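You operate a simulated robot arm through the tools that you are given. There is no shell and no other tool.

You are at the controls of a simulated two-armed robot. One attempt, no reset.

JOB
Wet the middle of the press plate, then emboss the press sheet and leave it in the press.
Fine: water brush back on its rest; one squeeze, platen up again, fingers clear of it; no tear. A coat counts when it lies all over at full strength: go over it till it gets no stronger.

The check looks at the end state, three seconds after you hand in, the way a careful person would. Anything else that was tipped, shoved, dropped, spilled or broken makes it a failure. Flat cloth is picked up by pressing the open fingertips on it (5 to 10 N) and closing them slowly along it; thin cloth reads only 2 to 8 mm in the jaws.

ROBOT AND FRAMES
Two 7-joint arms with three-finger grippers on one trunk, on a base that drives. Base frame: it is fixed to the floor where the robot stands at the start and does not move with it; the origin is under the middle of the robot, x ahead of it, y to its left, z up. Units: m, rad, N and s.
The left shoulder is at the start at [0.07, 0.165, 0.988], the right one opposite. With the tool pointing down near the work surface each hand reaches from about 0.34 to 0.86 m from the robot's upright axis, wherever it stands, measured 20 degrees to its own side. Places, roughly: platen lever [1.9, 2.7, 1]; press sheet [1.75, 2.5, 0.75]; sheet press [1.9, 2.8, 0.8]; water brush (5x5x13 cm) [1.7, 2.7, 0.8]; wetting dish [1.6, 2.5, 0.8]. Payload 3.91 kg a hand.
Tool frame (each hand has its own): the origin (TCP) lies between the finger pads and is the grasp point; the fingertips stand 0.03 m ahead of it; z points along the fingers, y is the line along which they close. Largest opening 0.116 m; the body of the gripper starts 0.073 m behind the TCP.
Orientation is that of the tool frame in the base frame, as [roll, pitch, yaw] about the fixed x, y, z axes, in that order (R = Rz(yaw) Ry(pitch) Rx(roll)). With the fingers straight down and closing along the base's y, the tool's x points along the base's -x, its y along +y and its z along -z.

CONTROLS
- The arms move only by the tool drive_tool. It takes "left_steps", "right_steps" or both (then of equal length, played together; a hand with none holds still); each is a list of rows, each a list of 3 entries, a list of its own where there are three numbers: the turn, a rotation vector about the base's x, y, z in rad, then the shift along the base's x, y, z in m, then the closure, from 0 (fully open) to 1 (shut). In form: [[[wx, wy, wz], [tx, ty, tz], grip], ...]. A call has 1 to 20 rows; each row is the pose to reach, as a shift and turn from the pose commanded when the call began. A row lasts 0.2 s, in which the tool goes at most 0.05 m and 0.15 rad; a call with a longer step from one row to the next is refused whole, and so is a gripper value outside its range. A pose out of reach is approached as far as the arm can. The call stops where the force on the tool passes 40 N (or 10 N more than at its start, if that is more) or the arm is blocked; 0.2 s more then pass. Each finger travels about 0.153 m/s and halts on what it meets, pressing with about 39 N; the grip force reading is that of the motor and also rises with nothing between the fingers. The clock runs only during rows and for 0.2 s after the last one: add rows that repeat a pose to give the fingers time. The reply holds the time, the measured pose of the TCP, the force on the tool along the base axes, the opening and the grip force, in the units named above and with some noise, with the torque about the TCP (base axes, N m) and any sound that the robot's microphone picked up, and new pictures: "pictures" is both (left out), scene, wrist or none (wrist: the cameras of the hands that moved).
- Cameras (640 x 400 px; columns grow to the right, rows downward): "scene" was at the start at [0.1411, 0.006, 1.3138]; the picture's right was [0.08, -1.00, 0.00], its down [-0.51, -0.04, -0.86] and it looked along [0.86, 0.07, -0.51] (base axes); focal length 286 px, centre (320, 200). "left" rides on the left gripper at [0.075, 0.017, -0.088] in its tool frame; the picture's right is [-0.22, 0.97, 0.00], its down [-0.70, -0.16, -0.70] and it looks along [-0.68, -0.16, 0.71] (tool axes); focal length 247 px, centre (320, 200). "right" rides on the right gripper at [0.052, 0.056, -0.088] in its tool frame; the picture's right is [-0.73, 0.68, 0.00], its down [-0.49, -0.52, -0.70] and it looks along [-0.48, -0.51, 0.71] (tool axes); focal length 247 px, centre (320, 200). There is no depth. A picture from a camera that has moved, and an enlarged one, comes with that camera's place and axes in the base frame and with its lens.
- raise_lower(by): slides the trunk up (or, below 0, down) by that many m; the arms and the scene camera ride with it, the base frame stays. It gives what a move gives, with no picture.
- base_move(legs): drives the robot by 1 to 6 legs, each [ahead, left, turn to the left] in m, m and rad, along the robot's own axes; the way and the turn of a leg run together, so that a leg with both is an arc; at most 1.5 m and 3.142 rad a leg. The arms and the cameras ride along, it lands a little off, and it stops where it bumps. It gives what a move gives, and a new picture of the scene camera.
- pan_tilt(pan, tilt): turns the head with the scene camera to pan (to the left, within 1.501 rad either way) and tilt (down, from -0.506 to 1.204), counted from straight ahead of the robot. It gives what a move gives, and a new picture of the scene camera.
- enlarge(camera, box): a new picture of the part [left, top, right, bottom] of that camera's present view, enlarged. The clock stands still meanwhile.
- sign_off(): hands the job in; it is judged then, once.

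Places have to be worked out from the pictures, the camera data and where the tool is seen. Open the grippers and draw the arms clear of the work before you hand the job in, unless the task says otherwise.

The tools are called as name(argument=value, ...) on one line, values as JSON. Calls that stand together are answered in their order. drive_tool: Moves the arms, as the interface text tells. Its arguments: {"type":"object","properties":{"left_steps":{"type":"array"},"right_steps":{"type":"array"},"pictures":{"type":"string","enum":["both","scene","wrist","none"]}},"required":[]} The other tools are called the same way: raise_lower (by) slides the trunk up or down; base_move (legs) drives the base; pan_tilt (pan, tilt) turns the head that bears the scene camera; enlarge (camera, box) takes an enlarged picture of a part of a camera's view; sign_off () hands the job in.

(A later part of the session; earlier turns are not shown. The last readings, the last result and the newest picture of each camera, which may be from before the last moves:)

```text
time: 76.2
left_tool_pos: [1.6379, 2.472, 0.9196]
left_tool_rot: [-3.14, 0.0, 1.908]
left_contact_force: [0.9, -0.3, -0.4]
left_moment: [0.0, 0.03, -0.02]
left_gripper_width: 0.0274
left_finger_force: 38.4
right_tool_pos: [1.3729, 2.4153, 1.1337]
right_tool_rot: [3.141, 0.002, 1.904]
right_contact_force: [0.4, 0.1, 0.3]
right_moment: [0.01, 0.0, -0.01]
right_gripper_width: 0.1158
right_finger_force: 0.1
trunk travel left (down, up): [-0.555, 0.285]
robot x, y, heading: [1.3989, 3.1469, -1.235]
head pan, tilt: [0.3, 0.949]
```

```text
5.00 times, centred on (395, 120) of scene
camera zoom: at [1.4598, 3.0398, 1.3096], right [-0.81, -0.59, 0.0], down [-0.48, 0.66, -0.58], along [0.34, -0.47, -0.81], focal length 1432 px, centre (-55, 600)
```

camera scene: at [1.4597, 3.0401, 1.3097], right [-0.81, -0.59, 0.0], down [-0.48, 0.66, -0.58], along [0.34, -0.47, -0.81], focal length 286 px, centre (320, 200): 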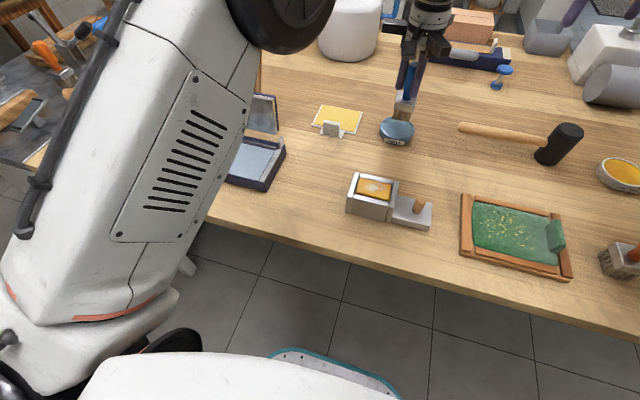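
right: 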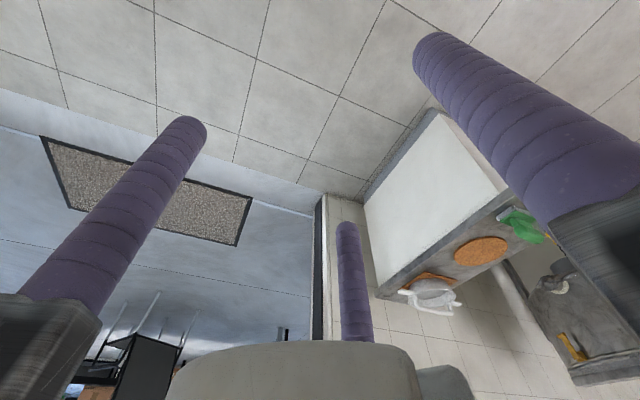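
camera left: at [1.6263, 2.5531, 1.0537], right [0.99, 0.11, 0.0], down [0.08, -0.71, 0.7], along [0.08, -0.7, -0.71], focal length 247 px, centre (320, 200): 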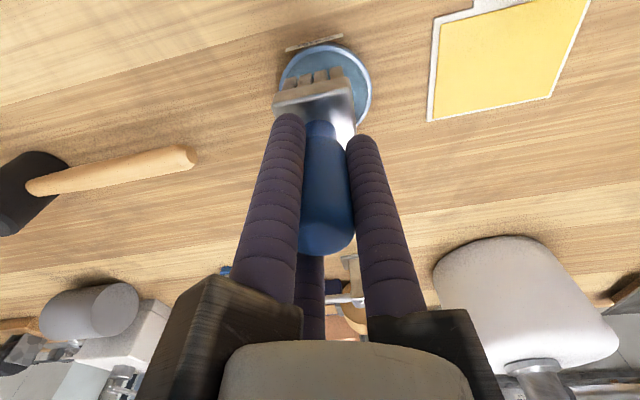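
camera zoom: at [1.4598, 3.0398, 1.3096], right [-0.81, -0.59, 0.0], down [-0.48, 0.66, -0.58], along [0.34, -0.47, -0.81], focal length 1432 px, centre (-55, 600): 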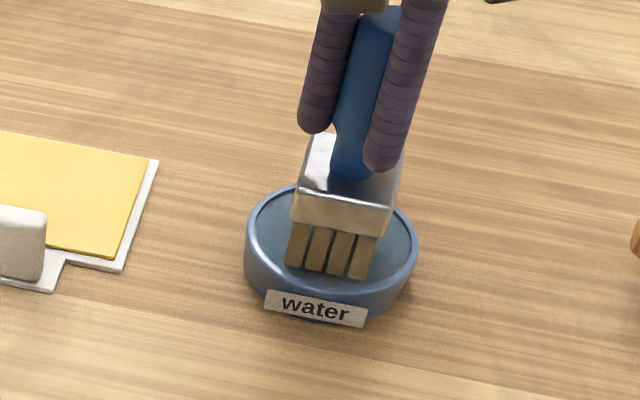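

The bristle tips are just at the water surface with no force yet. I'll go down another 12 mm gently and hold a moment.

drive_tool(left_steps=[[[0, 0, 0], [0, 0, -0.004], 1.0], [[0, 0, 0], [0, 0, -0.008], 1.0], [[0, 0, 0], [0, 0, -0.012], 1.0], [[0, 0, 0], [0, 0, -0.012], 1.0], [[0, 0, 0], [0, 0, -0.012], 1.0]], pictures="none")

enlarge(camera="scene", box=[350, 80, 440, 160])

```text
time: 77.4
left_tool_pos: [1.6377, 2.4722, 0.9129]
left_tool_rot: [-3.14, 0.01, 1.905]
left_contact_force: [1.8, -5.8, 34.6]
left_moment: [0.21, -0.06, -0.06]
left_gripper_width: 0.0273
left_finger_force: 38.5
right_tool_pos: [1.373, 2.417, 1.1357]
right_tool_rot: [3.141, 0.004, 1.904]
right_contact_force: [0.0, 0.5, 0.0]
right_moment: [0.0, 0.01, -0.01]
right_gripper_width: 0.1161
right_finger_force: 0.0
trunk travel left (down, up): [-0.555, 0.285]
robot x, y, heading: [1.3988, 3.1467, -1.237]
head pan, tilt: [0.3, 0.949]
```

```text
5.00 times, centred on (395, 120) of scene
camera zoom: at [1.4587, 3.0428, 1.3103], right [-0.81, -0.59, 0.0], down [-0.48, 0.65, -0.58], along [0.35, -0.47, -0.81], focal length 1432 px, centre (-55, 600)
```

zoom: 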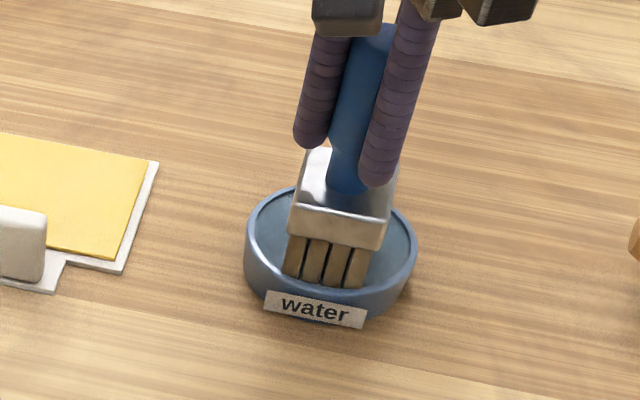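

Contact at TCP z≈0.913 with 35 N—that's plenty. I'll lift out of the dish straight up.

drive_tool(left_steps=[[[0, 0, 0], [0, 0, 0.012], 1.0], [[0, 0, 0], [0, 0, 0.03], 1.0], [[0, 0, 0], [0, 0, 0.06], 1.0], [[0, 0, 0], [0, 0, 0.09], 1.0], [[0, 0, 0], [0, 0, 0.09], 1.0]], pictures="wrist")

enlarge(camera="scene", box=[350, 40, 440, 160])

```text
time: 78.6
left_tool_pos: [1.6379, 2.4717, 0.9974]
left_tool_rot: [3.14, -0.001, 1.904]
left_contact_force: [-0.2, 0.9, -0.7]
left_moment: [0.03, 0.03, -0.01]
left_gripper_width: 0.027
left_finger_force: 38.5
right_tool_pos: [1.3738, 2.4155, 1.1341]
right_tool_rot: [-3.141, 0.003, 1.906]
right_contact_force: [1.3, -0.4, 0.0]
right_moment: [-0.01, -0.02, 0.02]
right_gripper_width: 0.1158
right_finger_force: 0.0
trunk travel left (down, up): [-0.555, 0.285]
robot x, y, heading: [1.4031, 3.1479, -1.234]
head pan, tilt: [0.3, 0.949]
camera left: at [1.6289, 2.5496, 1.0861], right [0.99, 0.11, 0.0], down [0.08, -0.71, 0.7], along [0.08, -0.7, -0.71], focal length 247 px, centre (320, 200)
```

left: 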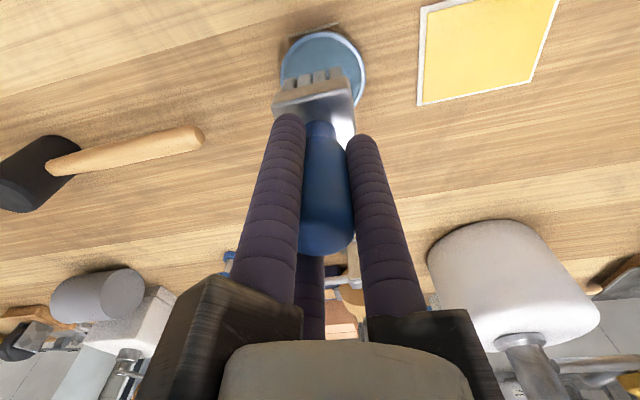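

```text
3.33 times, centred on (395, 100) of scene
camera zoom: at [1.4599, 3.0395, 1.3096], right [-0.81, -0.59, 0.0], down [-0.48, 0.66, -0.58], along [0.34, -0.47, -0.81], focal length 955 px, centre (70, 533)
```

zoom: 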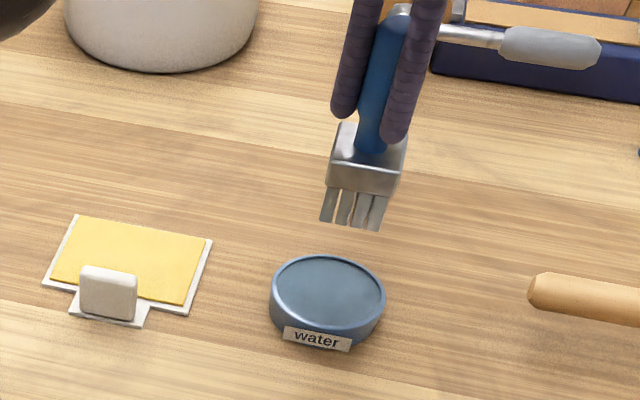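

The bristles look wetted. I'll carry the brush back beside the sheet (not over it) and across to above the press plate centre.

drive_tool(left_steps=[[[0, 0, 0], [0.0, 0.04, 0.02], 1.0], [[0, 0, 0], [0.0, 0.085, 0.03], 1.0], [[0, 0, 0], [0.0, 0.13, 0.03], 1.0], [[0, 0, 0], [0.01, 0.175, 0.03], 1.0], [[0, 0, 0], [0.03, 0.215, 0.03], 1.0], [[0, 0, 0], [0.06, 0.25, 0.03], 1.0], [[0, 0, 0], [0.1, 0.275, 0.03], 1.0], [[0, 0, 0], [0.145, 0.29, 0.03], 1.0], [[0, 0, 0], [0.19, 0.3, 0.03], 1.0], [[0, 0, 0], [0.236, 0.3, 0.03], 1.0], [[0, 0, 0], [0.236, 0.3, 0.0], 1.0], [[0, 0, 0], [0.236, 0.3, 0.0], 1.0]], pictures="both")

enlarge(camera="scene", box=[190, 60, 330, 200])

enlarge(camera="left", box=[160, 0, 480, 200])

```text
time: 81.2
left_tool_pos: [1.8744, 2.7727, 0.9986]
left_tool_rot: [-3.14, 0.004, 1.902]
left_contact_force: [-0.3, 0.1, -0.1]
left_moment: [-0.01, 0.04, 0.01]
left_gripper_width: 0.027
left_finger_force: 39.3
right_tool_pos: [1.3739, 2.4158, 1.134]
right_tool_rot: [3.141, 0.003, 1.905]
right_contact_force: [-0.1, 0.2, -0.7]
right_moment: [-0.03, 0.0, -0.02]
right_gripper_width: 0.1161
right_finger_force: 0.0
trunk travel left (down, up): [-0.555, 0.285]
robot x, y, heading: [1.3968, 3.1463, -1.239]
head pan, tilt: [0.3, 0.949]
camera scene: at [1.46, 3.0402, 1.3096], right [-0.81, -0.59, 0.0], down [-0.48, 0.65, -0.58], along [0.34, -0.47, -0.81], focal length 286 px, centre (320, 200)
camera left: at [1.8674, 2.8513, 1.0859], right [0.99, 0.11, 0.0], down [0.08, -0.71, 0.7], along [0.08, -0.7, -0.71], focal length 247 px, centre (320, 200)
```

scene: 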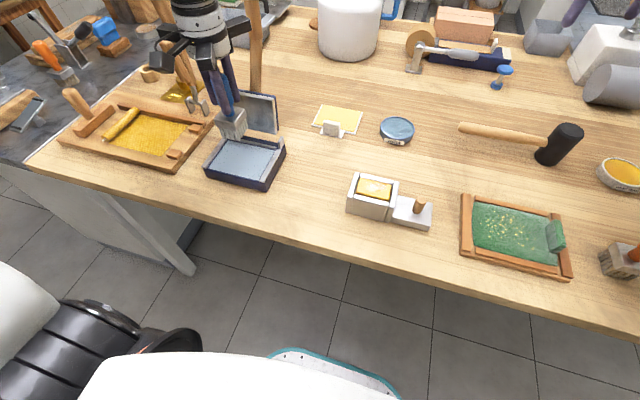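
left: 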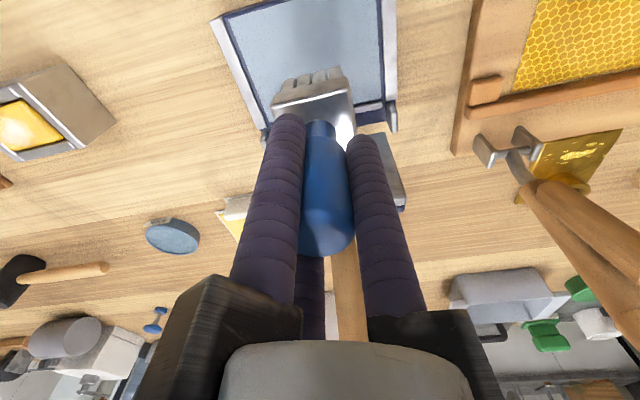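

```text
2.86 times, centred on (260, 130) of scene
camera zoom: at [1.46, 3.0402, 1.3096], right [-0.81, -0.59, 0.0], down [-0.48, 0.65, -0.58], along [0.34, -0.47, -0.81], focal length 818 px, centre (491, 400)
```

zoom: 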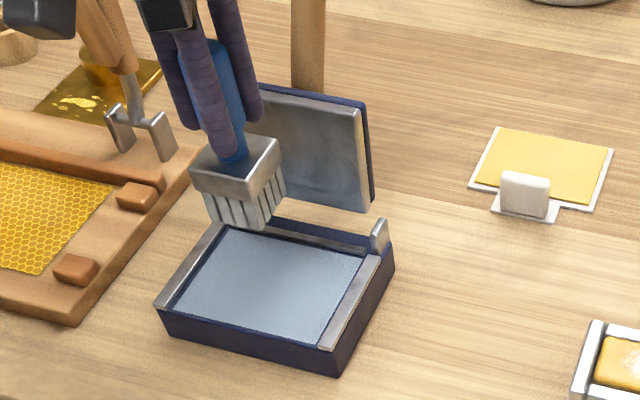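

```text
2.00 times, centred on (320, 100) of left
camera zoom: at [1.8674, 2.8513, 1.0859], right [0.99, 0.11, 0.0], down [0.08, -0.71, 0.7], along [0.08, -0.7, -0.71], focal length 494 px, centre (320, 400)
```

zoom: 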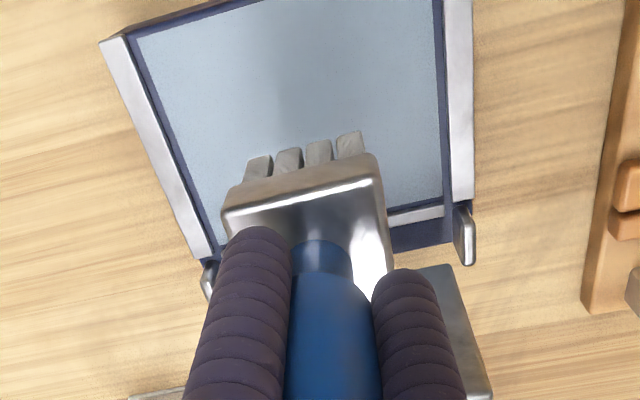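

Brush is over the plate, whose centre from both views is ≈(1.870,2.776). I'll descend carefully to near contact.

drive_tool(left_steps=[[[0, 0, 0], [-0.004, 0.002, -0.02], 1.0], [[0, 0, 0], [-0.004, 0.002, -0.04], 1.0], [[0, 0, 0], [-0.004, 0.002, -0.055], 1.0], [[0, 0, 0], [-0.004, 0.002, -0.062], 1.0], [[0, 0, 0], [-0.004, 0.002, -0.065], 1.0], [[0, 0, 0], [-0.004, 0.002, -0.065], 1.0]], pictures="none")

enlarge(camera="scene", box=[190, 80, 310, 200])

```text
time: 82.6
left_tool_pos: [1.8703, 2.7756, 0.9337]
left_tool_rot: [-3.14, 0.001, 1.906]
left_contact_force: [0.1, 0.5, -0.3]
left_moment: [0.01, 0.01, 0.01]
left_gripper_width: 0.0272
left_finger_force: 39.5
right_tool_pos: [1.3732, 2.4159, 1.1339]
right_tool_rot: [-3.14, 0.001, 1.904]
right_contact_force: [0.6, -0.1, 0.6]
right_moment: [0.02, 0.01, -0.01]
right_gripper_width: 0.1158
right_finger_force: 0.1
trunk travel left (down, up): [-0.555, 0.285]
robot x, y, heading: [1.3994, 3.1438, -1.237]
head pan, tilt: [0.3, 0.949]
```

```text
3.33 times, centred on (250, 140) of scene
camera zoom: at [1.4601, 3.0399, 1.3096], right [-0.81, -0.59, 0.0], down [-0.48, 0.66, -0.58], along [0.34, -0.47, -0.81], focal length 955 px, centre (553, 400)
```

zoom: 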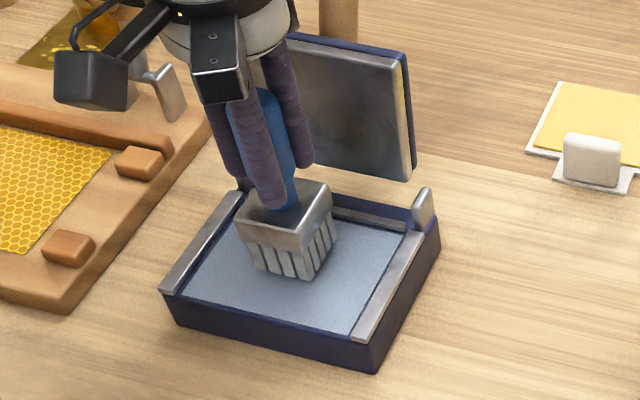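

No contact yet, tips a few mm above the plate. I'll step down 2 mm per row until I feel a light force.

drive_tool(left_steps=[[[0, 0, 0], [0, 0, -0.002], 1.0], [[0, 0, 0], [0, 0, -0.004], 1.0], [[0, 0, 0], [0, 0, -0.005], 1.0]], pictures="none")

```text
time: 83.4
left_tool_pos: [1.869, 2.7745, 0.9283]
left_tool_rot: [-3.141, 0.001, 1.904]
left_contact_force: [0.0, 0.6, 0.9]
left_moment: [0.06, 0.02, -0.01]
left_gripper_width: 0.0272
left_finger_force: 39.1
right_tool_pos: [1.3728, 2.4149, 1.135]
right_tool_rot: [-3.14, 0.001, 1.905]
right_contact_force: [-1.3, -0.3, 0.8]
right_moment: [0.01, 0.0, -0.02]
right_gripper_width: 0.116
right_finger_force: 0.0
trunk travel left (down, up): [-0.555, 0.285]
robot x, y, heading: [1.3992, 3.1465, -1.233]
head pan, tilt: [0.3, 0.949]
```

Still free; going on down in 1 mm steps.

drive_tool(left_steps=[[[0, 0, 0], [0, 0, -0.001], 1.0], [[0, 0, 0], [0, 0, -0.002], 1.0], [[0, 0, 0], [0, 0, -0.003], 1.0]], pictures="none")

```text
time: 84.2
left_tool_pos: [1.8702, 2.7754, 0.9278]
left_tool_rot: [3.14, 0.008, 1.906]
left_contact_force: [3.7, 1.6, 26.8]
left_moment: [0.44, -0.05, -0.06]
left_gripper_width: 0.0274
left_finger_force: 39.4
right_tool_pos: [1.3722, 2.4171, 1.1356]
right_tool_rot: [3.141, 0.003, 1.907]
right_contact_force: [0.5, 0.3, -0.4]
right_moment: [0.02, -0.01, 0.01]
right_gripper_width: 0.116
right_finger_force: 0.2
trunk travel left (down, up): [-0.555, 0.285]
robot x, y, heading: [1.3972, 3.148, -1.238]
head pan, tilt: [0.3, 0.949]
```

Contact force 27 N at commanded z≈0.923; contact begins near 0.9275. I'll ease off to ~8 N and stroke over the middle of the plate in a small raster.

drive_tool(left_steps=[[[0, 0, 0], [0, 0, 0.003], 1.0], [[0, 0, 0], [0.0142, 0.0049, 0.003], 1.0], [[0, 0, 0], [0.0284, 0.0098, 0.003], 1.0], [[0, 0, 0], [0.0095, 0.0033, 0.003], 1.0], [[0, 0, 0], [-0.0095, -0.0033, 0.003], 1.0], [[0, 0, 0], [-0.0284, -0.0098, 0.003], 1.0], [[0, 0, 0], [-0.0225, -0.0268, 0.003], 1.0], [[0, 0, 0], [-0.0036, -0.0203, 0.003], 1.0], [[0, 0, 0], [0.0153, -0.0137, 0.003], 1.0], [[0, 0, 0], [0.0342, -0.0072, 0.003], 1.0], [[0, 0, 0], [0.0284, 0.0098, 0.003], 1.0], [[0, 0, 0], [0.0225, 0.0268, 0.003], 1.0], [[0, 0, 0], [0.0036, 0.0203, 0.003], 1.0], [[0, 0, 0], [-0.0153, 0.0137, 0.003], 1.0], [[0, 0, 0], [-0.0342, 0.0072, 0.003], 1.0], [[0, 0, 0], [-0.0142, -0.0049, 0.003], 1.0], [[0, 0, 0], [0, 0, 0.003], 1.0]], pictures="none")

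enlarge(camera="scene", box=[190, 80, 310, 200])

```text
time: 87.8
left_tool_pos: [1.8702, 2.7745, 0.9277]
left_tool_rot: [-3.141, 0.0, 1.906]
left_contact_force: [-0.2, 0.3, -0.2]
left_moment: [0.0, 0.0, 0.01]
left_gripper_width: 0.0273
left_finger_force: 38.7
right_tool_pos: [1.373, 2.4148, 1.1358]
right_tool_rot: [3.141, 0.001, 1.906]
right_contact_force: [-0.1, -0.1, 0.5]
right_moment: [-0.01, 0.01, 0.01]
right_gripper_width: 0.1157
right_finger_force: 0.1
trunk travel left (down, up): [-0.555, 0.285]
robot x, y, heading: [1.4011, 3.1484, -1.239]
head pan, tilt: [0.3, 0.949]
```

```text
3.33 times, centred on (250, 140) of scene
camera zoom: at [1.4598, 3.0405, 1.3097], right [-0.81, -0.59, 0.0], down [-0.48, 0.65, -0.58], along [0.34, -0.47, -0.81], focal length 955 px, centre (553, 400)
```

zoom: 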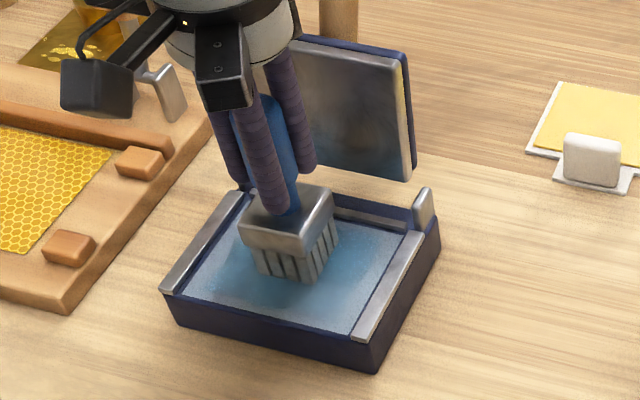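

A blue wet patch is appearing. Force has gone to zero, so I'll press 2 mm lower and repeat the raster.

drive_tool(left_steps=[[[0, 0, 0], [0, 0, -0.002], 1.0], [[0, 0, 0], [0.0142, 0.0049, -0.002], 1.0], [[0, 0, 0], [0.0284, 0.0098, -0.002], 1.0], [[0, 0, 0], [0.0095, 0.0033, -0.002], 1.0], [[0, 0, 0], [-0.0095, -0.0033, -0.002], 1.0], [[0, 0, 0], [-0.0284, -0.0098, -0.002], 1.0], [[0, 0, 0], [-0.0225, -0.0268, -0.002], 1.0], [[0, 0, 0], [-0.0036, -0.0203, -0.002], 1.0], [[0, 0, 0], [0.0153, -0.0137, -0.002], 1.0], [[0, 0, 0], [0.0342, -0.0072, -0.002], 1.0], [[0, 0, 0], [0.0284, 0.0098, -0.002], 1.0], [[0, 0, 0], [0.0225, 0.0268, -0.002], 1.0], [[0, 0, 0], [0.0036, 0.0203, -0.002], 1.0], [[0, 0, 0], [-0.0153, 0.0137, -0.002], 1.0], [[0, 0, 0], [-0.0342, 0.0072, -0.002], 1.0], [[0, 0, 0], [-0.0142, -0.0049, -0.002], 1.0], [[0, 0, 0], [0, 0, -0.002], 1.0]], pictures="none")

enlarge(camera="scene", box=[190, 80, 310, 200])

```text
time: 91.1
left_tool_pos: [1.8384, 2.7836, 0.9269]
left_tool_rot: [3.14, 0.0, 1.902]
left_contact_force: [-2.9, 10.6, 21.3]
left_moment: [0.54, 0.54, -0.15]
left_gripper_width: 0.0275
left_finger_force: 39.3
right_tool_pos: [1.3745, 2.4161, 1.1355]
right_tool_rot: [3.139, 0.003, 1.906]
right_contact_force: [0.7, -0.3, -0.1]
right_moment: [0.01, 0.03, 0.01]
right_gripper_width: 0.1158
right_finger_force: 0.0
trunk travel left (down, up): [-0.555, 0.285]
robot x, y, heading: [1.4024, 3.1501, -1.236]
head pan, tilt: [0.3, 0.949]
stopped in row 16 (left hand): the force on the tool passed its limit at 50 N (the readings are from after the stop); the commanded pose is now the measured one
```

```text
3.33 times, centred on (250, 140) of scene
camera zoom: at [1.458, 3.0423, 1.3097], right [-0.8, -0.59, 0.0], down [-0.48, 0.65, -0.58], along [0.35, -0.47, -0.81], focal length 955 px, centre (553, 400)
```

zoom: 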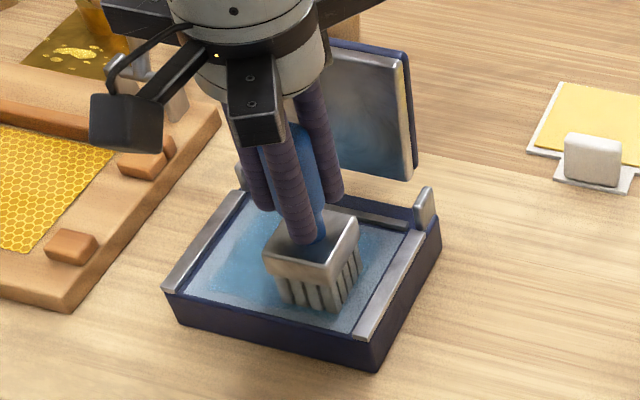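

The brush jammed at the right/front end (50 N peak), so I must use less pressure. I'll lift off and inspect the coat and press.

drive_tool(left_steps=[[[0, 0, 0], [0, 0, 0.004], 1.0], [[0, 0, 0], [0.01, 0, 0.02], 1.0], [[0, 0, 0], [0.02, -0.005, 0.05], 1.0], [[0, 0, 0], [0.0, 0.04, 0.07], 1.0], [[0, 0, 0], [-0.02, 0.08, 0.07], 1.0], [[0, 0, 0], [-0.04, 0.1, 0.07], 1.0], [[0, 0, 0], [-0.04, 0.1, 0.07], 1.0]], pictures="wrist")

enlarge(camera="scene", box=[190, 80, 310, 200])

enlarge(camera="left", box=[300, 0, 460, 150])

```text
refused: row 4 steps farther than a row can; nothing moved
```

```text
3.33 times, centred on (250, 140) of scene
camera zoom: at [1.458, 3.0423, 1.3097], right [-0.8, -0.59, 0.0], down [-0.48, 0.65, -0.58], along [0.35, -0.47, -0.81], focal length 955 px, centre (553, 400)
```

zoom: 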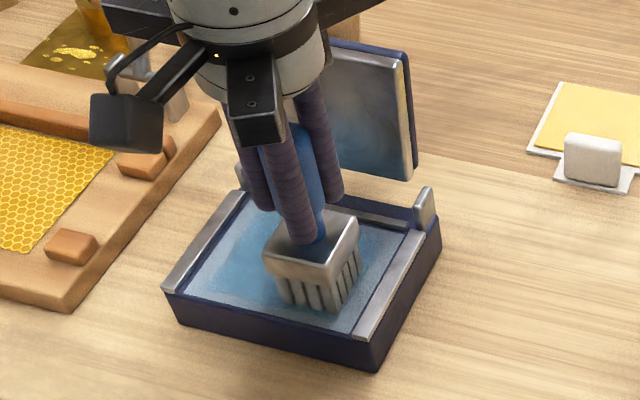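

```text
2.67 times, centred on (380, 75) of left
camera zoom: at [1.8313, 2.8618, 1.0156], right [0.99, 0.11, 0.0], down [0.07, -0.71, 0.7], along [0.08, -0.7, -0.71], focal length 659 px, centre (160, 533)
```

zoom: 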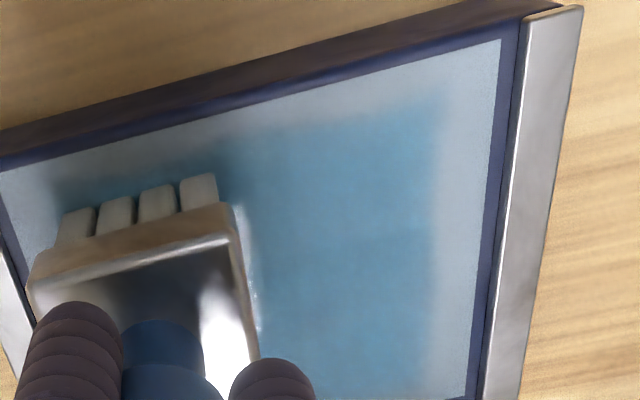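

The step was refused; the wrist close-up shows a clear, fairly even blue wet rectangle in the middle. I'll lift off with smaller steps and draw back to inspect.

drive_tool(left_steps=[[[0, 0, 0], [0, 0, 0.004], 1.0], [[0, 0, 0], [0.005, 0, 0.02], 1.0], [[0, 0, 0], [0.005, 0, 0.05], 1.0], [[0, 0, 0], [0.0, 0.025, 0.07], 1.0], [[0, 0, 0], [-0.01, 0.06, 0.07], 1.0], [[0, 0, 0], [-0.02, 0.1, 0.07], 1.0], [[0, 0, 0], [-0.02, 0.1, 0.07], 1.0]], pictures="wrist")

enlarge(camera="scene", box=[190, 80, 310, 200])

enlarge(camera="left", box=[320, 0, 480, 150])

```text
time: 92.7
left_tool_pos: [1.8646, 2.8538, 0.97]
left_tool_rot: [-3.09, 0.008, 1.905]
left_contact_force: [-0.2, 0.7, -1.3]
left_moment: [-0.01, 0.0, 0.0]
left_gripper_width: 0.0275
left_finger_force: 38.8
left hand out of reach, approached as far as the arm can: row 4, 5, 6, 7
right_tool_pos: [1.3745, 2.4163, 1.1342]
right_tool_rot: [-3.141, 0.002, 1.905]
right_contact_force: [-0.8, 0.5, -0.2]
right_moment: [0.02, 0.0, -0.01]
right_gripper_width: 0.1158
right_finger_force: 0.1
trunk travel left (down, up): [-0.555, 0.285]
robot x, y, heading: [1.4015, 3.1435, -1.23]
head pan, tilt: [0.3, 0.949]
camera left: at [1.8604, 2.9343, 1.0563], right [0.99, 0.11, -0.05], down [0.11, -0.69, 0.71], along [0.04, -0.71, -0.7], focal length 247 px, centre (320, 200)
```

left: 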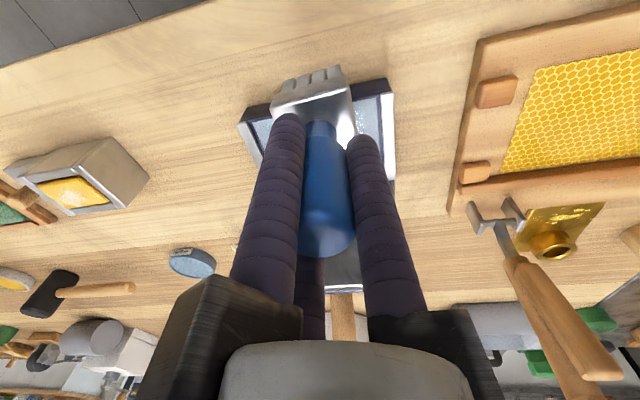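

```text
3.33 times, centred on (250, 140) of scene
camera zoom: at [1.4602, 3.04, 1.3096], right [-0.81, -0.59, 0.0], down [-0.48, 0.65, -0.58], along [0.35, -0.47, -0.81], focal length 955 px, centre (553, 400)
```

zoom: 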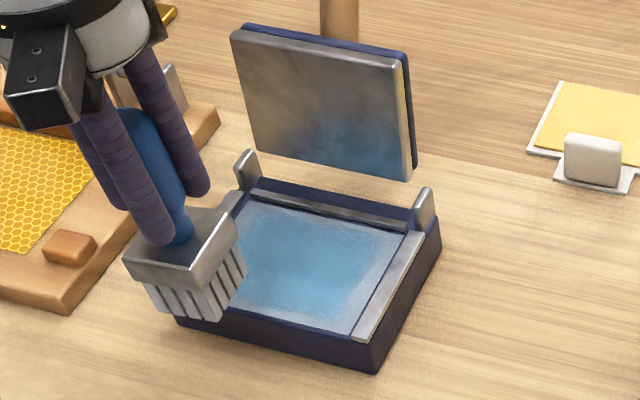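

```text
2.67 times, centred on (400, 75) of left
camera zoom: at [1.8604, 2.9343, 1.0563], right [0.99, 0.11, -0.05], down [0.11, -0.69, 0.71], along [0.04, -0.71, -0.7], focal length 659 px, centre (107, 533)
```

zoom: 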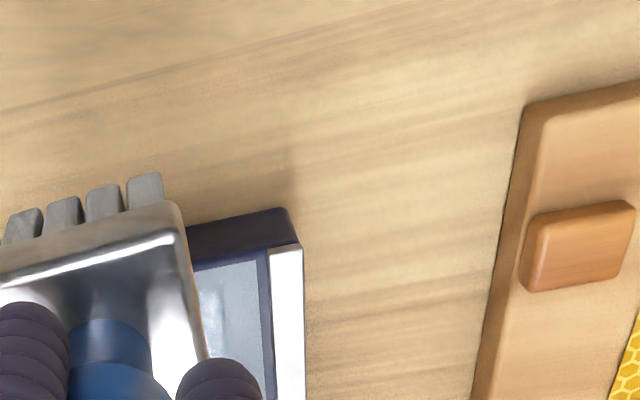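

The plate shows a blue coat in the middle (a bit uneven in this light), and the hand reached its near-limit here. I'll move back a little toward the plate and read the pose, then do another light pass.

drive_tool(left_steps=[[[0, 0, 0], [0.005, -0.025, 0], 1.0], [[0, 0, 0], [0.01, -0.05, 0], 1.0], [[0, 0, 0], [0.01, -0.05, 0], 1.0]], pictures="none")

```text
time: 93.5
left_tool_pos: [1.8759, 2.8041, 0.9709]
left_tool_rot: [3.141, -0.002, 1.903]
left_contact_force: [-0.4, 0.8, -0.5]
left_moment: [0.02, 0.0, 0.01]
left_gripper_width: 0.0275
left_finger_force: 39.1
right_tool_pos: [1.374, 2.4152, 1.135]
right_tool_rot: [3.141, 0.003, 1.907]
right_contact_force: [0.3, -0.6, -0.1]
right_moment: [0.02, -0.01, 0.0]
right_gripper_width: 0.1158
right_finger_force: 0.0
trunk travel left (down, up): [-0.555, 0.285]
robot x, y, heading: [1.4014, 3.1474, -1.241]
head pan, tilt: [0.3, 0.949]
```

Pose is upright at (1.876,2.804,0.971). Another light raster over the middle at commanded z≈0.9255.

drive_tool(left_steps=[[[0, 0, 0], [-0.007, -0.028, -0.025], 1.0], [[0, 0, 0], [-0.007, -0.028, -0.0445], 1.0], [[0, 0, 0], [0.0214, -0.0182, -0.0445], 1.0], [[0, 0, 0], [0.0025, -0.0247, -0.0445], 1.0], [[0, 0, 0], [-0.0165, -0.0313, -0.0445], 1.0], [[0, 0, 0], [-0.0354, -0.0378, -0.0445], 1.0], [[0, 0, 0], [-0.0302, -0.0529, -0.0445], 1.0], [[0, 0, 0], [-0.0113, -0.0464, -0.0445], 1.0], [[0, 0, 0], [0.0077, -0.0398, -0.0445], 1.0], [[0, 0, 0], [0.0266, -0.0333, -0.0445], 1.0], [[0, 0, 0], [0.0162, -0.0031, -0.0445], 1.0], [[0, 0, 0], [-0.0027, -0.0096, -0.0445], 1.0], [[0, 0, 0], [-0.0217, -0.0162, -0.0445], 1.0], [[0, 0, 0], [-0.0406, -0.0227, -0.0445], 1.0], [[0, 0, 0], [-0.0212, -0.0329, -0.0445], 1.0], [[0, 0, 0], [-0.007, -0.028, -0.0445], 1.0]], pictures="none")

enlarge(camera="scene", box=[190, 80, 310, 200])

```text
time: 96.9
left_tool_pos: [1.8686, 2.7743, 0.9263]
left_tool_rot: [-3.141, 0.002, 1.904]
left_contact_force: [-6.9, -6.2, 17.2]
left_moment: [-0.38, 0.6, 0.02]
left_gripper_width: 0.0272
left_finger_force: 39.2
right_tool_pos: [1.3727, 2.416, 1.1349]
right_tool_rot: [3.139, 0.003, 1.902]
right_contact_force: [-0.1, 0.6, 0.4]
right_moment: [-0.03, -0.03, -0.01]
right_gripper_width: 0.116
right_finger_force: 0.0
trunk travel left (down, up): [-0.555, 0.285]
robot x, y, heading: [1.4014, 3.1438, -1.24]
head pan, tilt: [0.3, 0.949]
```

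```text
3.33 times, centred on (250, 140) of scene
camera zoom: at [1.4577, 3.0409, 1.3098], right [-0.81, -0.59, 0.0], down [-0.48, 0.65, -0.58], along [0.35, -0.47, -0.81], focal length 955 px, centre (553, 400)
```

zoom: 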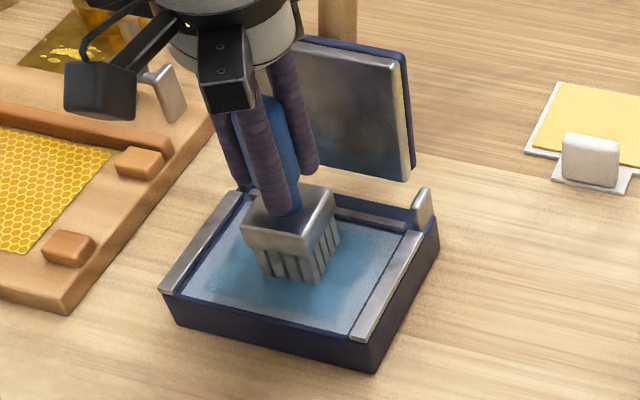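

Contact 17 N at the end. I'll lift and move aside to the right to inspect the coat.

drive_tool(left_steps=[[[0, 0, 0], [0, 0, 0.02], 1.0], [[0, 0, 0], [0, 0, 0.055], 1.0], [[0, 0, 0], [-0.03, -0.01, 0.075], 1.0], [[0, 0, 0], [-0.07, -0.02, 0.075], 1.0], [[0, 0, 0], [-0.11, -0.03, 0.075], 1.0], [[0, 0, 0], [-0.15, -0.04, 0.075], 1.0], [[0, 0, 0], [-0.15, -0.04, 0.075], 1.0]], pictures="wrist")

enlarge(camera="scene", box=[190, 120, 300, 200])

enlarge(camera="left", box=[380, 0, 600, 130])

```text
time: 98.5
left_tool_pos: [1.7427, 2.7109, 0.9911]
left_tool_rot: [-3.09, -0.012, 1.919]
left_contact_force: [1.0, 0.5, -1.4]
left_moment: [0.02, 0.04, -0.01]
left_gripper_width: 0.0273
left_finger_force: 39.0
left hand out of reach, approached as far as the arm can: row 5, 6, 7
right_tool_pos: [1.3758, 2.4162, 1.1344]
right_tool_rot: [-3.14, 0.001, 1.906]
right_contact_force: [0.3, -0.3, 0.1]
right_moment: [0.02, 0.03, -0.01]
right_gripper_width: 0.116
right_finger_force: 0.0
trunk travel left (down, up): [-0.555, 0.285]
robot x, y, heading: [1.3993, 3.1463, -1.239]
head pan, tilt: [0.3, 0.949]
camera left: at [1.7383, 2.7893, 1.0806], right [0.99, 0.12, -0.05], down [0.13, -0.7, 0.7], along [0.05, -0.7, -0.71], focal length 247 px, centre (320, 200)
```

left: 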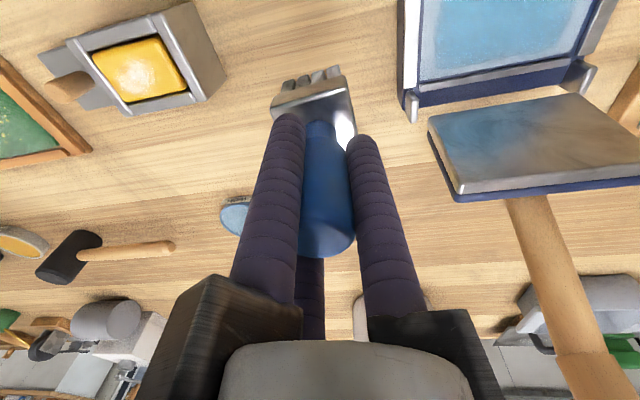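

```text
5.00 times, centred on (245, 160) of scene
camera zoom: at [1.4613, 3.041, 1.3091], right [-0.8, -0.6, 0.0], down [-0.49, 0.65, -0.58], along [0.34, -0.46, -0.82], focal length 1432 px, centre (695, 400)
```

zoom: 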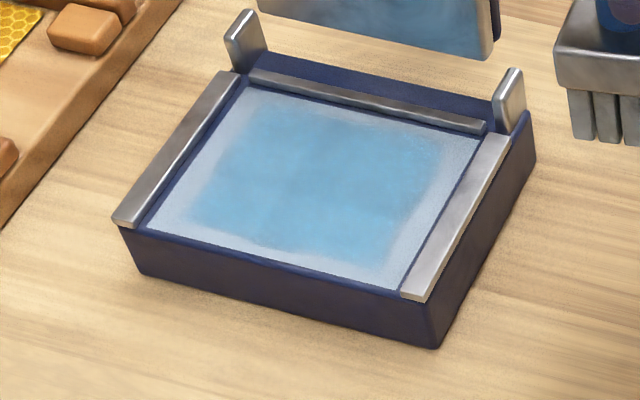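

```text
2.91 times, centred on (490, 65) of left
camera zoom: at [1.7383, 2.7893, 1.0806], right [0.99, 0.12, -0.05], down [0.13, -0.7, 0.7], along [0.05, -0.7, -0.71], focal length 718 px, centre (-174, 593)
```

zoom: 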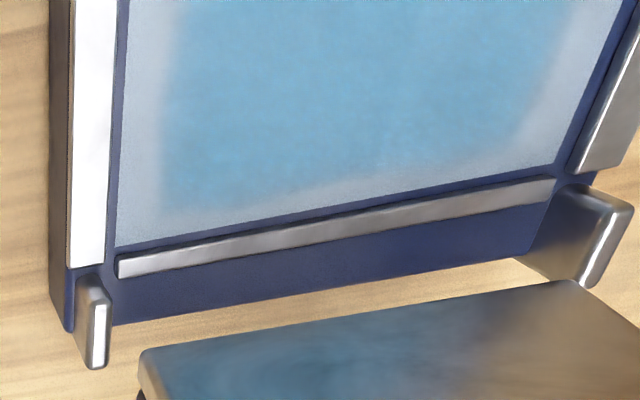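

The coat is a well-defined blue rectangle but slightly mottled at the edges, so I'll re-dip and go over it more. The arm is folding near a joint limit up close, so I'll back the base 6 cm and go 5 cm right for a better posture.

base_move(legs=[[-0.06, -0.05, 0]])

```text
time: 99.5
left_tool_pos: [1.6738, 2.7521, 0.995]
left_tool_rot: [-3.09, -0.006, 1.915]
left_contact_force: [-0.4, 0.2, -0.8]
left_moment: [0.0, -0.03, 0.03]
left_gripper_width: 0.0272
left_finger_force: 39.0
right_tool_pos: [1.3087, 2.4557, 1.1347]
right_tool_rot: [-3.14, 0.003, 1.909]
right_contact_force: [-0.4, 0.2, -0.4]
right_moment: [-0.06, -0.01, 0.01]
right_gripper_width: 0.1161
right_finger_force: 0.1
trunk travel left (down, up): [-0.555, 0.285]
robot x, y, heading: [1.3394, 3.1867, -1.233]
head pan, tilt: [0.3, 0.949]
camera scene: at [1.3938, 3.0827, 1.3081], right [-0.79, -0.61, 0.0], down [-0.51, 0.65, -0.56], along [0.35, -0.45, -0.83], focal length 286 px, centre (320, 200)
```

scene: 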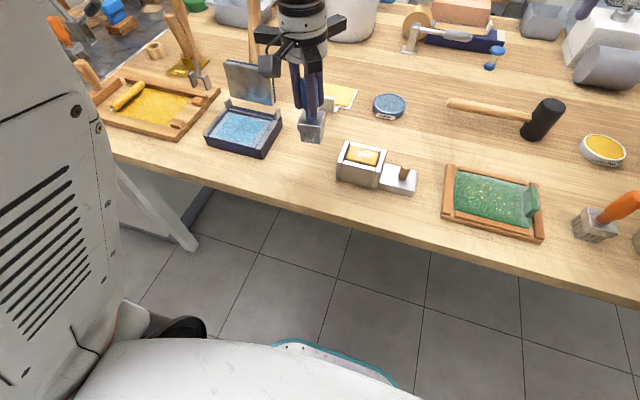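

Posture is better. I'll right the tool (it tilted ~0.05 rad) and carry the brush to the dish again, staying clear of the sheet.

drive_tool(left_steps=[[[0.006, -0.025, -0.005], [-0.02, -0.02, 0.0], 1.0], [[0.0118, -0.0506, -0.01], [-0.035, -0.05, 0.0], 1.0], [[0.0118, -0.0506, -0.01], [-0.035, -0.095, 0.0], 1.0], [[0.0118, -0.0506, -0.01], [-0.035, -0.14, 0.0], 1.0], [[0.0118, -0.0506, -0.01], [-0.035, -0.185, 0.0], 1.0], [[0.0118, -0.0506, -0.01], [-0.035, -0.23, 0.0], 1.0], [[0.0118, -0.0506, -0.01], [-0.035, -0.265, 0.0], 1.0], [[0.0118, -0.0506, -0.01], [-0.035, -0.279, 0.0], 1.0], [[0.0118, -0.0506, -0.01], [-0.035, -0.279, 0.0], 1.0]], pictures="wrist")

enlarge(camera="scene", box=[190, 90, 300, 170])

enlarge(camera="scene", box=[340, 40, 440, 140])

```text
time: 101.5
left_tool_pos: [1.6391, 2.4724, 0.995]
left_tool_rot: [-3.138, -0.002, 1.905]
left_contact_force: [-0.2, 0.2, -0.7]
left_moment: [0.0, -0.01, 0.01]
left_gripper_width: 0.0272
left_finger_force: 39.2
right_tool_pos: [1.3096, 2.4565, 1.1352]
right_tool_rot: [-3.141, 0.002, 1.908]
right_contact_force: [-0.6, 0.9, -0.4]
right_moment: [-0.02, 0.0, 0.02]
right_gripper_width: 0.1159
right_finger_force: 0.0
trunk travel left (down, up): [-0.555, 0.285]
robot x, y, heading: [1.3327, 3.1885, -1.234]
head pan, tilt: [0.3, 0.949]
camera left: at [1.6312, 2.5496, 1.0826], right [0.99, 0.11, 0.0], down [0.08, -0.71, 0.7], along [0.08, -0.69, -0.72], focal length 247 px, centre (320, 200)
```

left: 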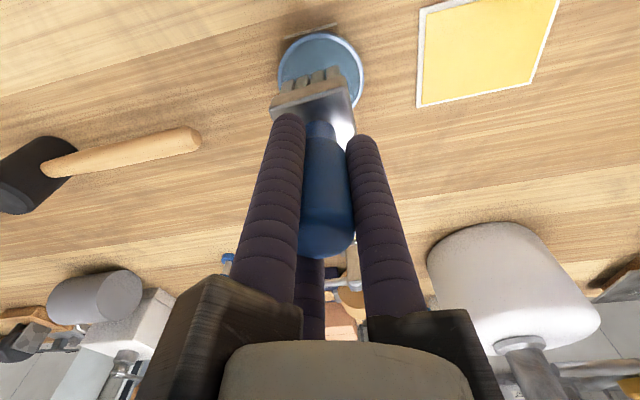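

```text
5.00 times, centred on (245, 130) of scene
camera zoom: at [1.394, 3.0803, 1.3096], right [-0.8, -0.59, 0.0], down [-0.48, 0.65, -0.58], along [0.35, -0.47, -0.81], focal length 1432 px, centre (695, 550)
```

zoom: 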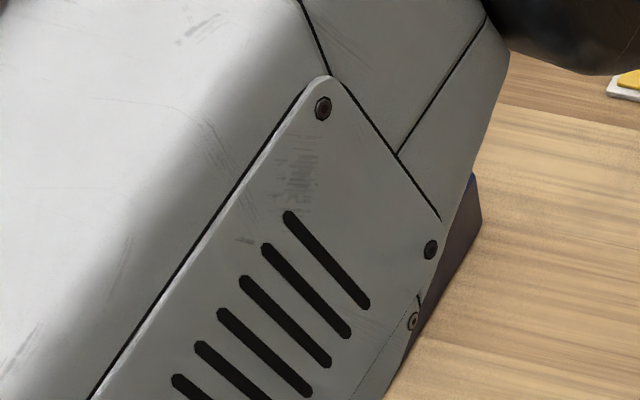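

```text
4.00 times, centred on (390, 90) of scene
camera zoom: at [1.394, 3.0803, 1.3096], right [-0.8, -0.59, 0.0], down [-0.48, 0.65, -0.58], along [0.35, -0.47, -0.81], focal length 1146 px, centre (40, 640)
```

zoom: 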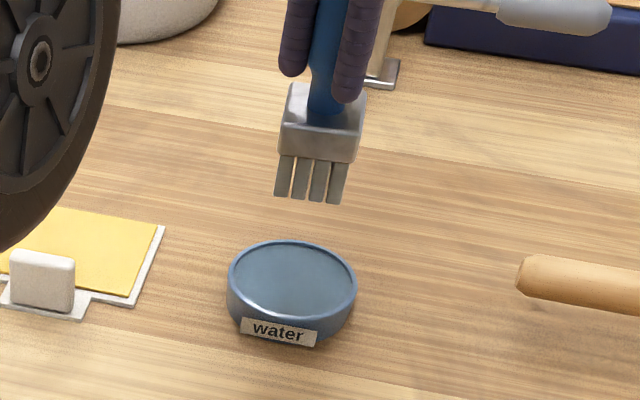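

Brush is above the dish, elbow clear. I'll dip to just past contact (TCP ≈0.911), hold, and lift.

drive_tool(left_steps=[[[0, 0, 0], [0, 0, -0.03], 1.0], [[0, 0, 0], [0, 0, -0.06], 1.0], [[0, 0, 0], [0, 0, -0.077], 1.0], [[0, 0, 0], [0, 0, -0.083], 1.0], [[0, 0, 0], [0, 0, -0.084], 1.0], [[0, 0, 0], [0, 0, -0.084], 1.0], [[0, 0, 0], [0, 0, -0.084], 1.0]], pictures="none")

```text
time: 103.1
left_tool_pos: [1.6398, 2.4719, 0.9113]
left_tool_rot: [-3.14, 0.0, 1.906]
left_contact_force: [0.3, -2.5, 5.1]
left_moment: [-0.14, -0.1, 0.0]
left_gripper_width: 0.0272
left_finger_force: 38.3
right_tool_pos: [1.3095, 2.4554, 1.1339]
right_tool_rot: [3.14, 0.001, 1.908]
right_contact_force: [-0.5, -0.6, -0.9]
right_moment: [-0.02, -0.01, 0.01]
right_gripper_width: 0.1161
right_finger_force: 0.0
trunk travel left (down, up): [-0.555, 0.285]
robot x, y, heading: [1.3313, 3.187, -1.233]
head pan, tilt: [0.3, 0.949]
```

Good dip at 5 N. Lifting and carrying the brush back to above the plate.

drive_tool(left_steps=[[[0, 0, 0], [0, 0, 0.04], 1.0], [[0, 0, 0], [0, 0, 0.085], 1.0], [[0, 0, 0], [0.0, 0.045, 0.085], 1.0], [[0, 0, 0], [0.0, 0.09, 0.085], 1.0], [[0, 0, 0], [0.0, 0.135, 0.085], 1.0], [[0, 0, 0], [0.01, 0.18, 0.085], 1.0], [[0, 0, 0], [0.03, 0.22, 0.085], 1.0], [[0, 0, 0], [0.06, 0.255, 0.085], 1.0], [[0, 0, 0], [0.1, 0.28, 0.085], 1.0], [[0, 0, 0], [0.145, 0.295, 0.085], 1.0], [[0, 0, 0], [0.19, 0.304, 0.085], 1.0], [[0, 0, 0], [0.229, 0.304, 0.085], 1.0], [[0, 0, 0], [0.229, 0.304, 0.05], 1.0], [[0, 0, 0], [0.229, 0.304, 0.03], 1.0], [[0, 0, 0], [0.229, 0.304, 0.03], 1.0]], pictures="wrist")

enlarge(camera="scene", box=[190, 80, 300, 170])

```text
time: 106.3
left_tool_pos: [1.8686, 2.778, 0.9392]
left_tool_rot: [3.14, -0.001, 1.906]
left_contact_force: [-0.4, 0.0, -0.4]
left_moment: [0.03, -0.03, -0.01]
left_gripper_width: 0.0272
left_finger_force: 38.7
right_tool_pos: [1.31, 2.4555, 1.1347]
right_tool_rot: [3.14, 0.002, 1.907]
right_contact_force: [-0.2, 0.6, -0.3]
right_moment: [0.01, 0.0, 0.01]
right_gripper_width: 0.1159
right_finger_force: 0.1
trunk travel left (down, up): [-0.555, 0.285]
robot x, y, heading: [1.3339, 3.1861, -1.238]
head pan, tilt: [0.3, 0.949]
camera left: at [1.8604, 2.8549, 1.0278], right [0.99, 0.11, 0.0], down [0.08, -0.71, 0.7], along [0.08, -0.69, -0.71], focal length 247 px, centre (320, 200)
```

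left: 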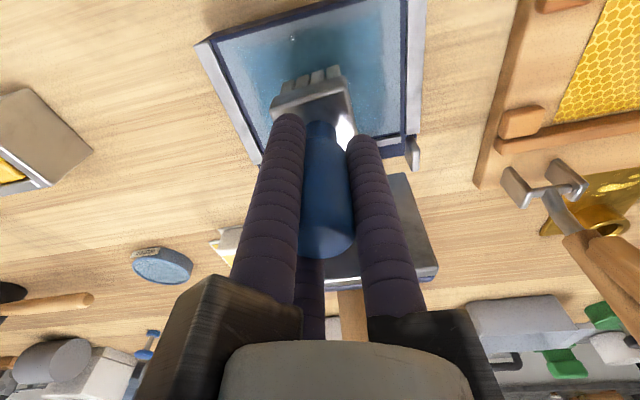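

```text
4.44 times, centred on (245, 125) of scene
camera zoom: at [1.3938, 3.0803, 1.3096], right [-0.8, -0.59, 0.0], down [-0.48, 0.65, -0.58], along [0.35, -0.47, -0.81], focal length 1273 px, centre (653, 533)
```

zoom: 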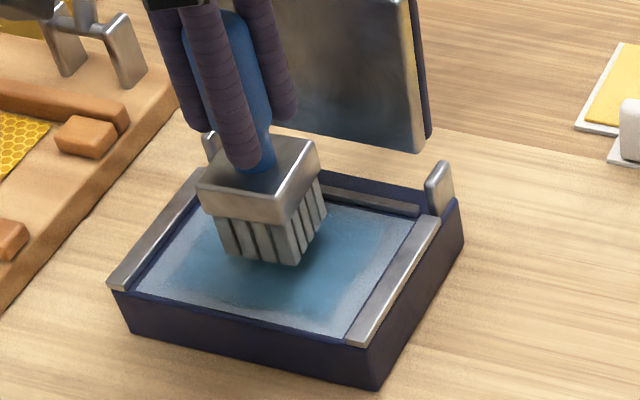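

Centered at 12 mm above contact. I'll do a fresh raster with the re-wetted brush at light pressure.

drive_tool(left_steps=[[[0, 0, 0], [0, 0, -0.01], 1.0], [[0, 0, 0], [0, 0, -0.0155], 1.0], [[0, 0, 0], [0.0142, 0.0049, -0.0155], 1.0], [[0, 0, 0], [0.0302, 0.0105, -0.0155], 1.0], [[0, 0, 0], [0.0095, 0.0033, -0.0155], 1.0], [[0, 0, 0], [-0.0095, -0.0033, -0.0155], 1.0], [[0, 0, 0], [-0.0302, -0.0105, -0.0155], 1.0], [[0, 0, 0], [-0.0243, -0.0275, -0.0155], 1.0], [[0, 0, 0], [-0.0036, -0.0203, -0.0155], 1.0], [[0, 0, 0], [0.0153, -0.0137, -0.0155], 1.0], [[0, 0, 0], [0.0361, -0.0065, -0.0155], 1.0], [[0, 0, 0], [0.0302, 0.0105, -0.0155], 1.0], [[0, 0, 0], [0.0243, 0.0275, -0.0155], 1.0], [[0, 0, 0], [0.0036, 0.0203, -0.0155], 1.0], [[0, 0, 0], [-0.0153, 0.0137, -0.0155], 1.0], [[0, 0, 0], [-0.0342, 0.0072, -0.0155], 1.0], [[0, 0, 0], [-0.0142, -0.0049, -0.0155], 1.0], [[0, 0, 0], [0, 0, -0.0155], 1.0]], pictures="none")

enlarge(camera="scene", box=[190, 80, 300, 170])

```text
time: 110.1
left_tool_pos: [1.8671, 2.7739, 0.9257]
left_tool_rot: [3.141, 0.002, 1.904]
left_contact_force: [-4.1, -3.5, 11.7]
left_moment: [-0.28, 0.45, 0.0]
left_gripper_width: 0.0271
left_finger_force: 38.5
right_tool_pos: [1.3076, 2.4558, 1.134]
right_tool_rot: [3.14, 0.004, 1.905]
right_contact_force: [0.3, 0.0, 0.4]
right_moment: [-0.02, 0.03, 0.02]
right_gripper_width: 0.1158
right_finger_force: 0.1
trunk travel left (down, up): [-0.555, 0.285]
robot x, y, heading: [1.3302, 3.1856, -1.237]
head pan, tilt: [0.3, 0.949]
```

```text
4.44 times, centred on (245, 125) of scene
camera zoom: at [1.3922, 3.081, 1.3098], right [-0.8, -0.59, 0.0], down [-0.48, 0.65, -0.58], along [0.35, -0.47, -0.81], focal length 1273 px, centre (653, 533)
```

zoom: 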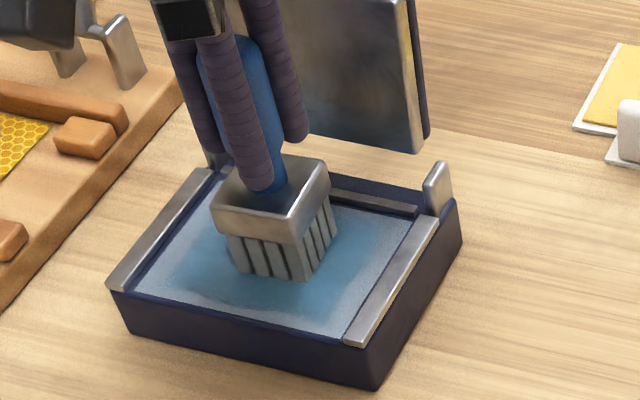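

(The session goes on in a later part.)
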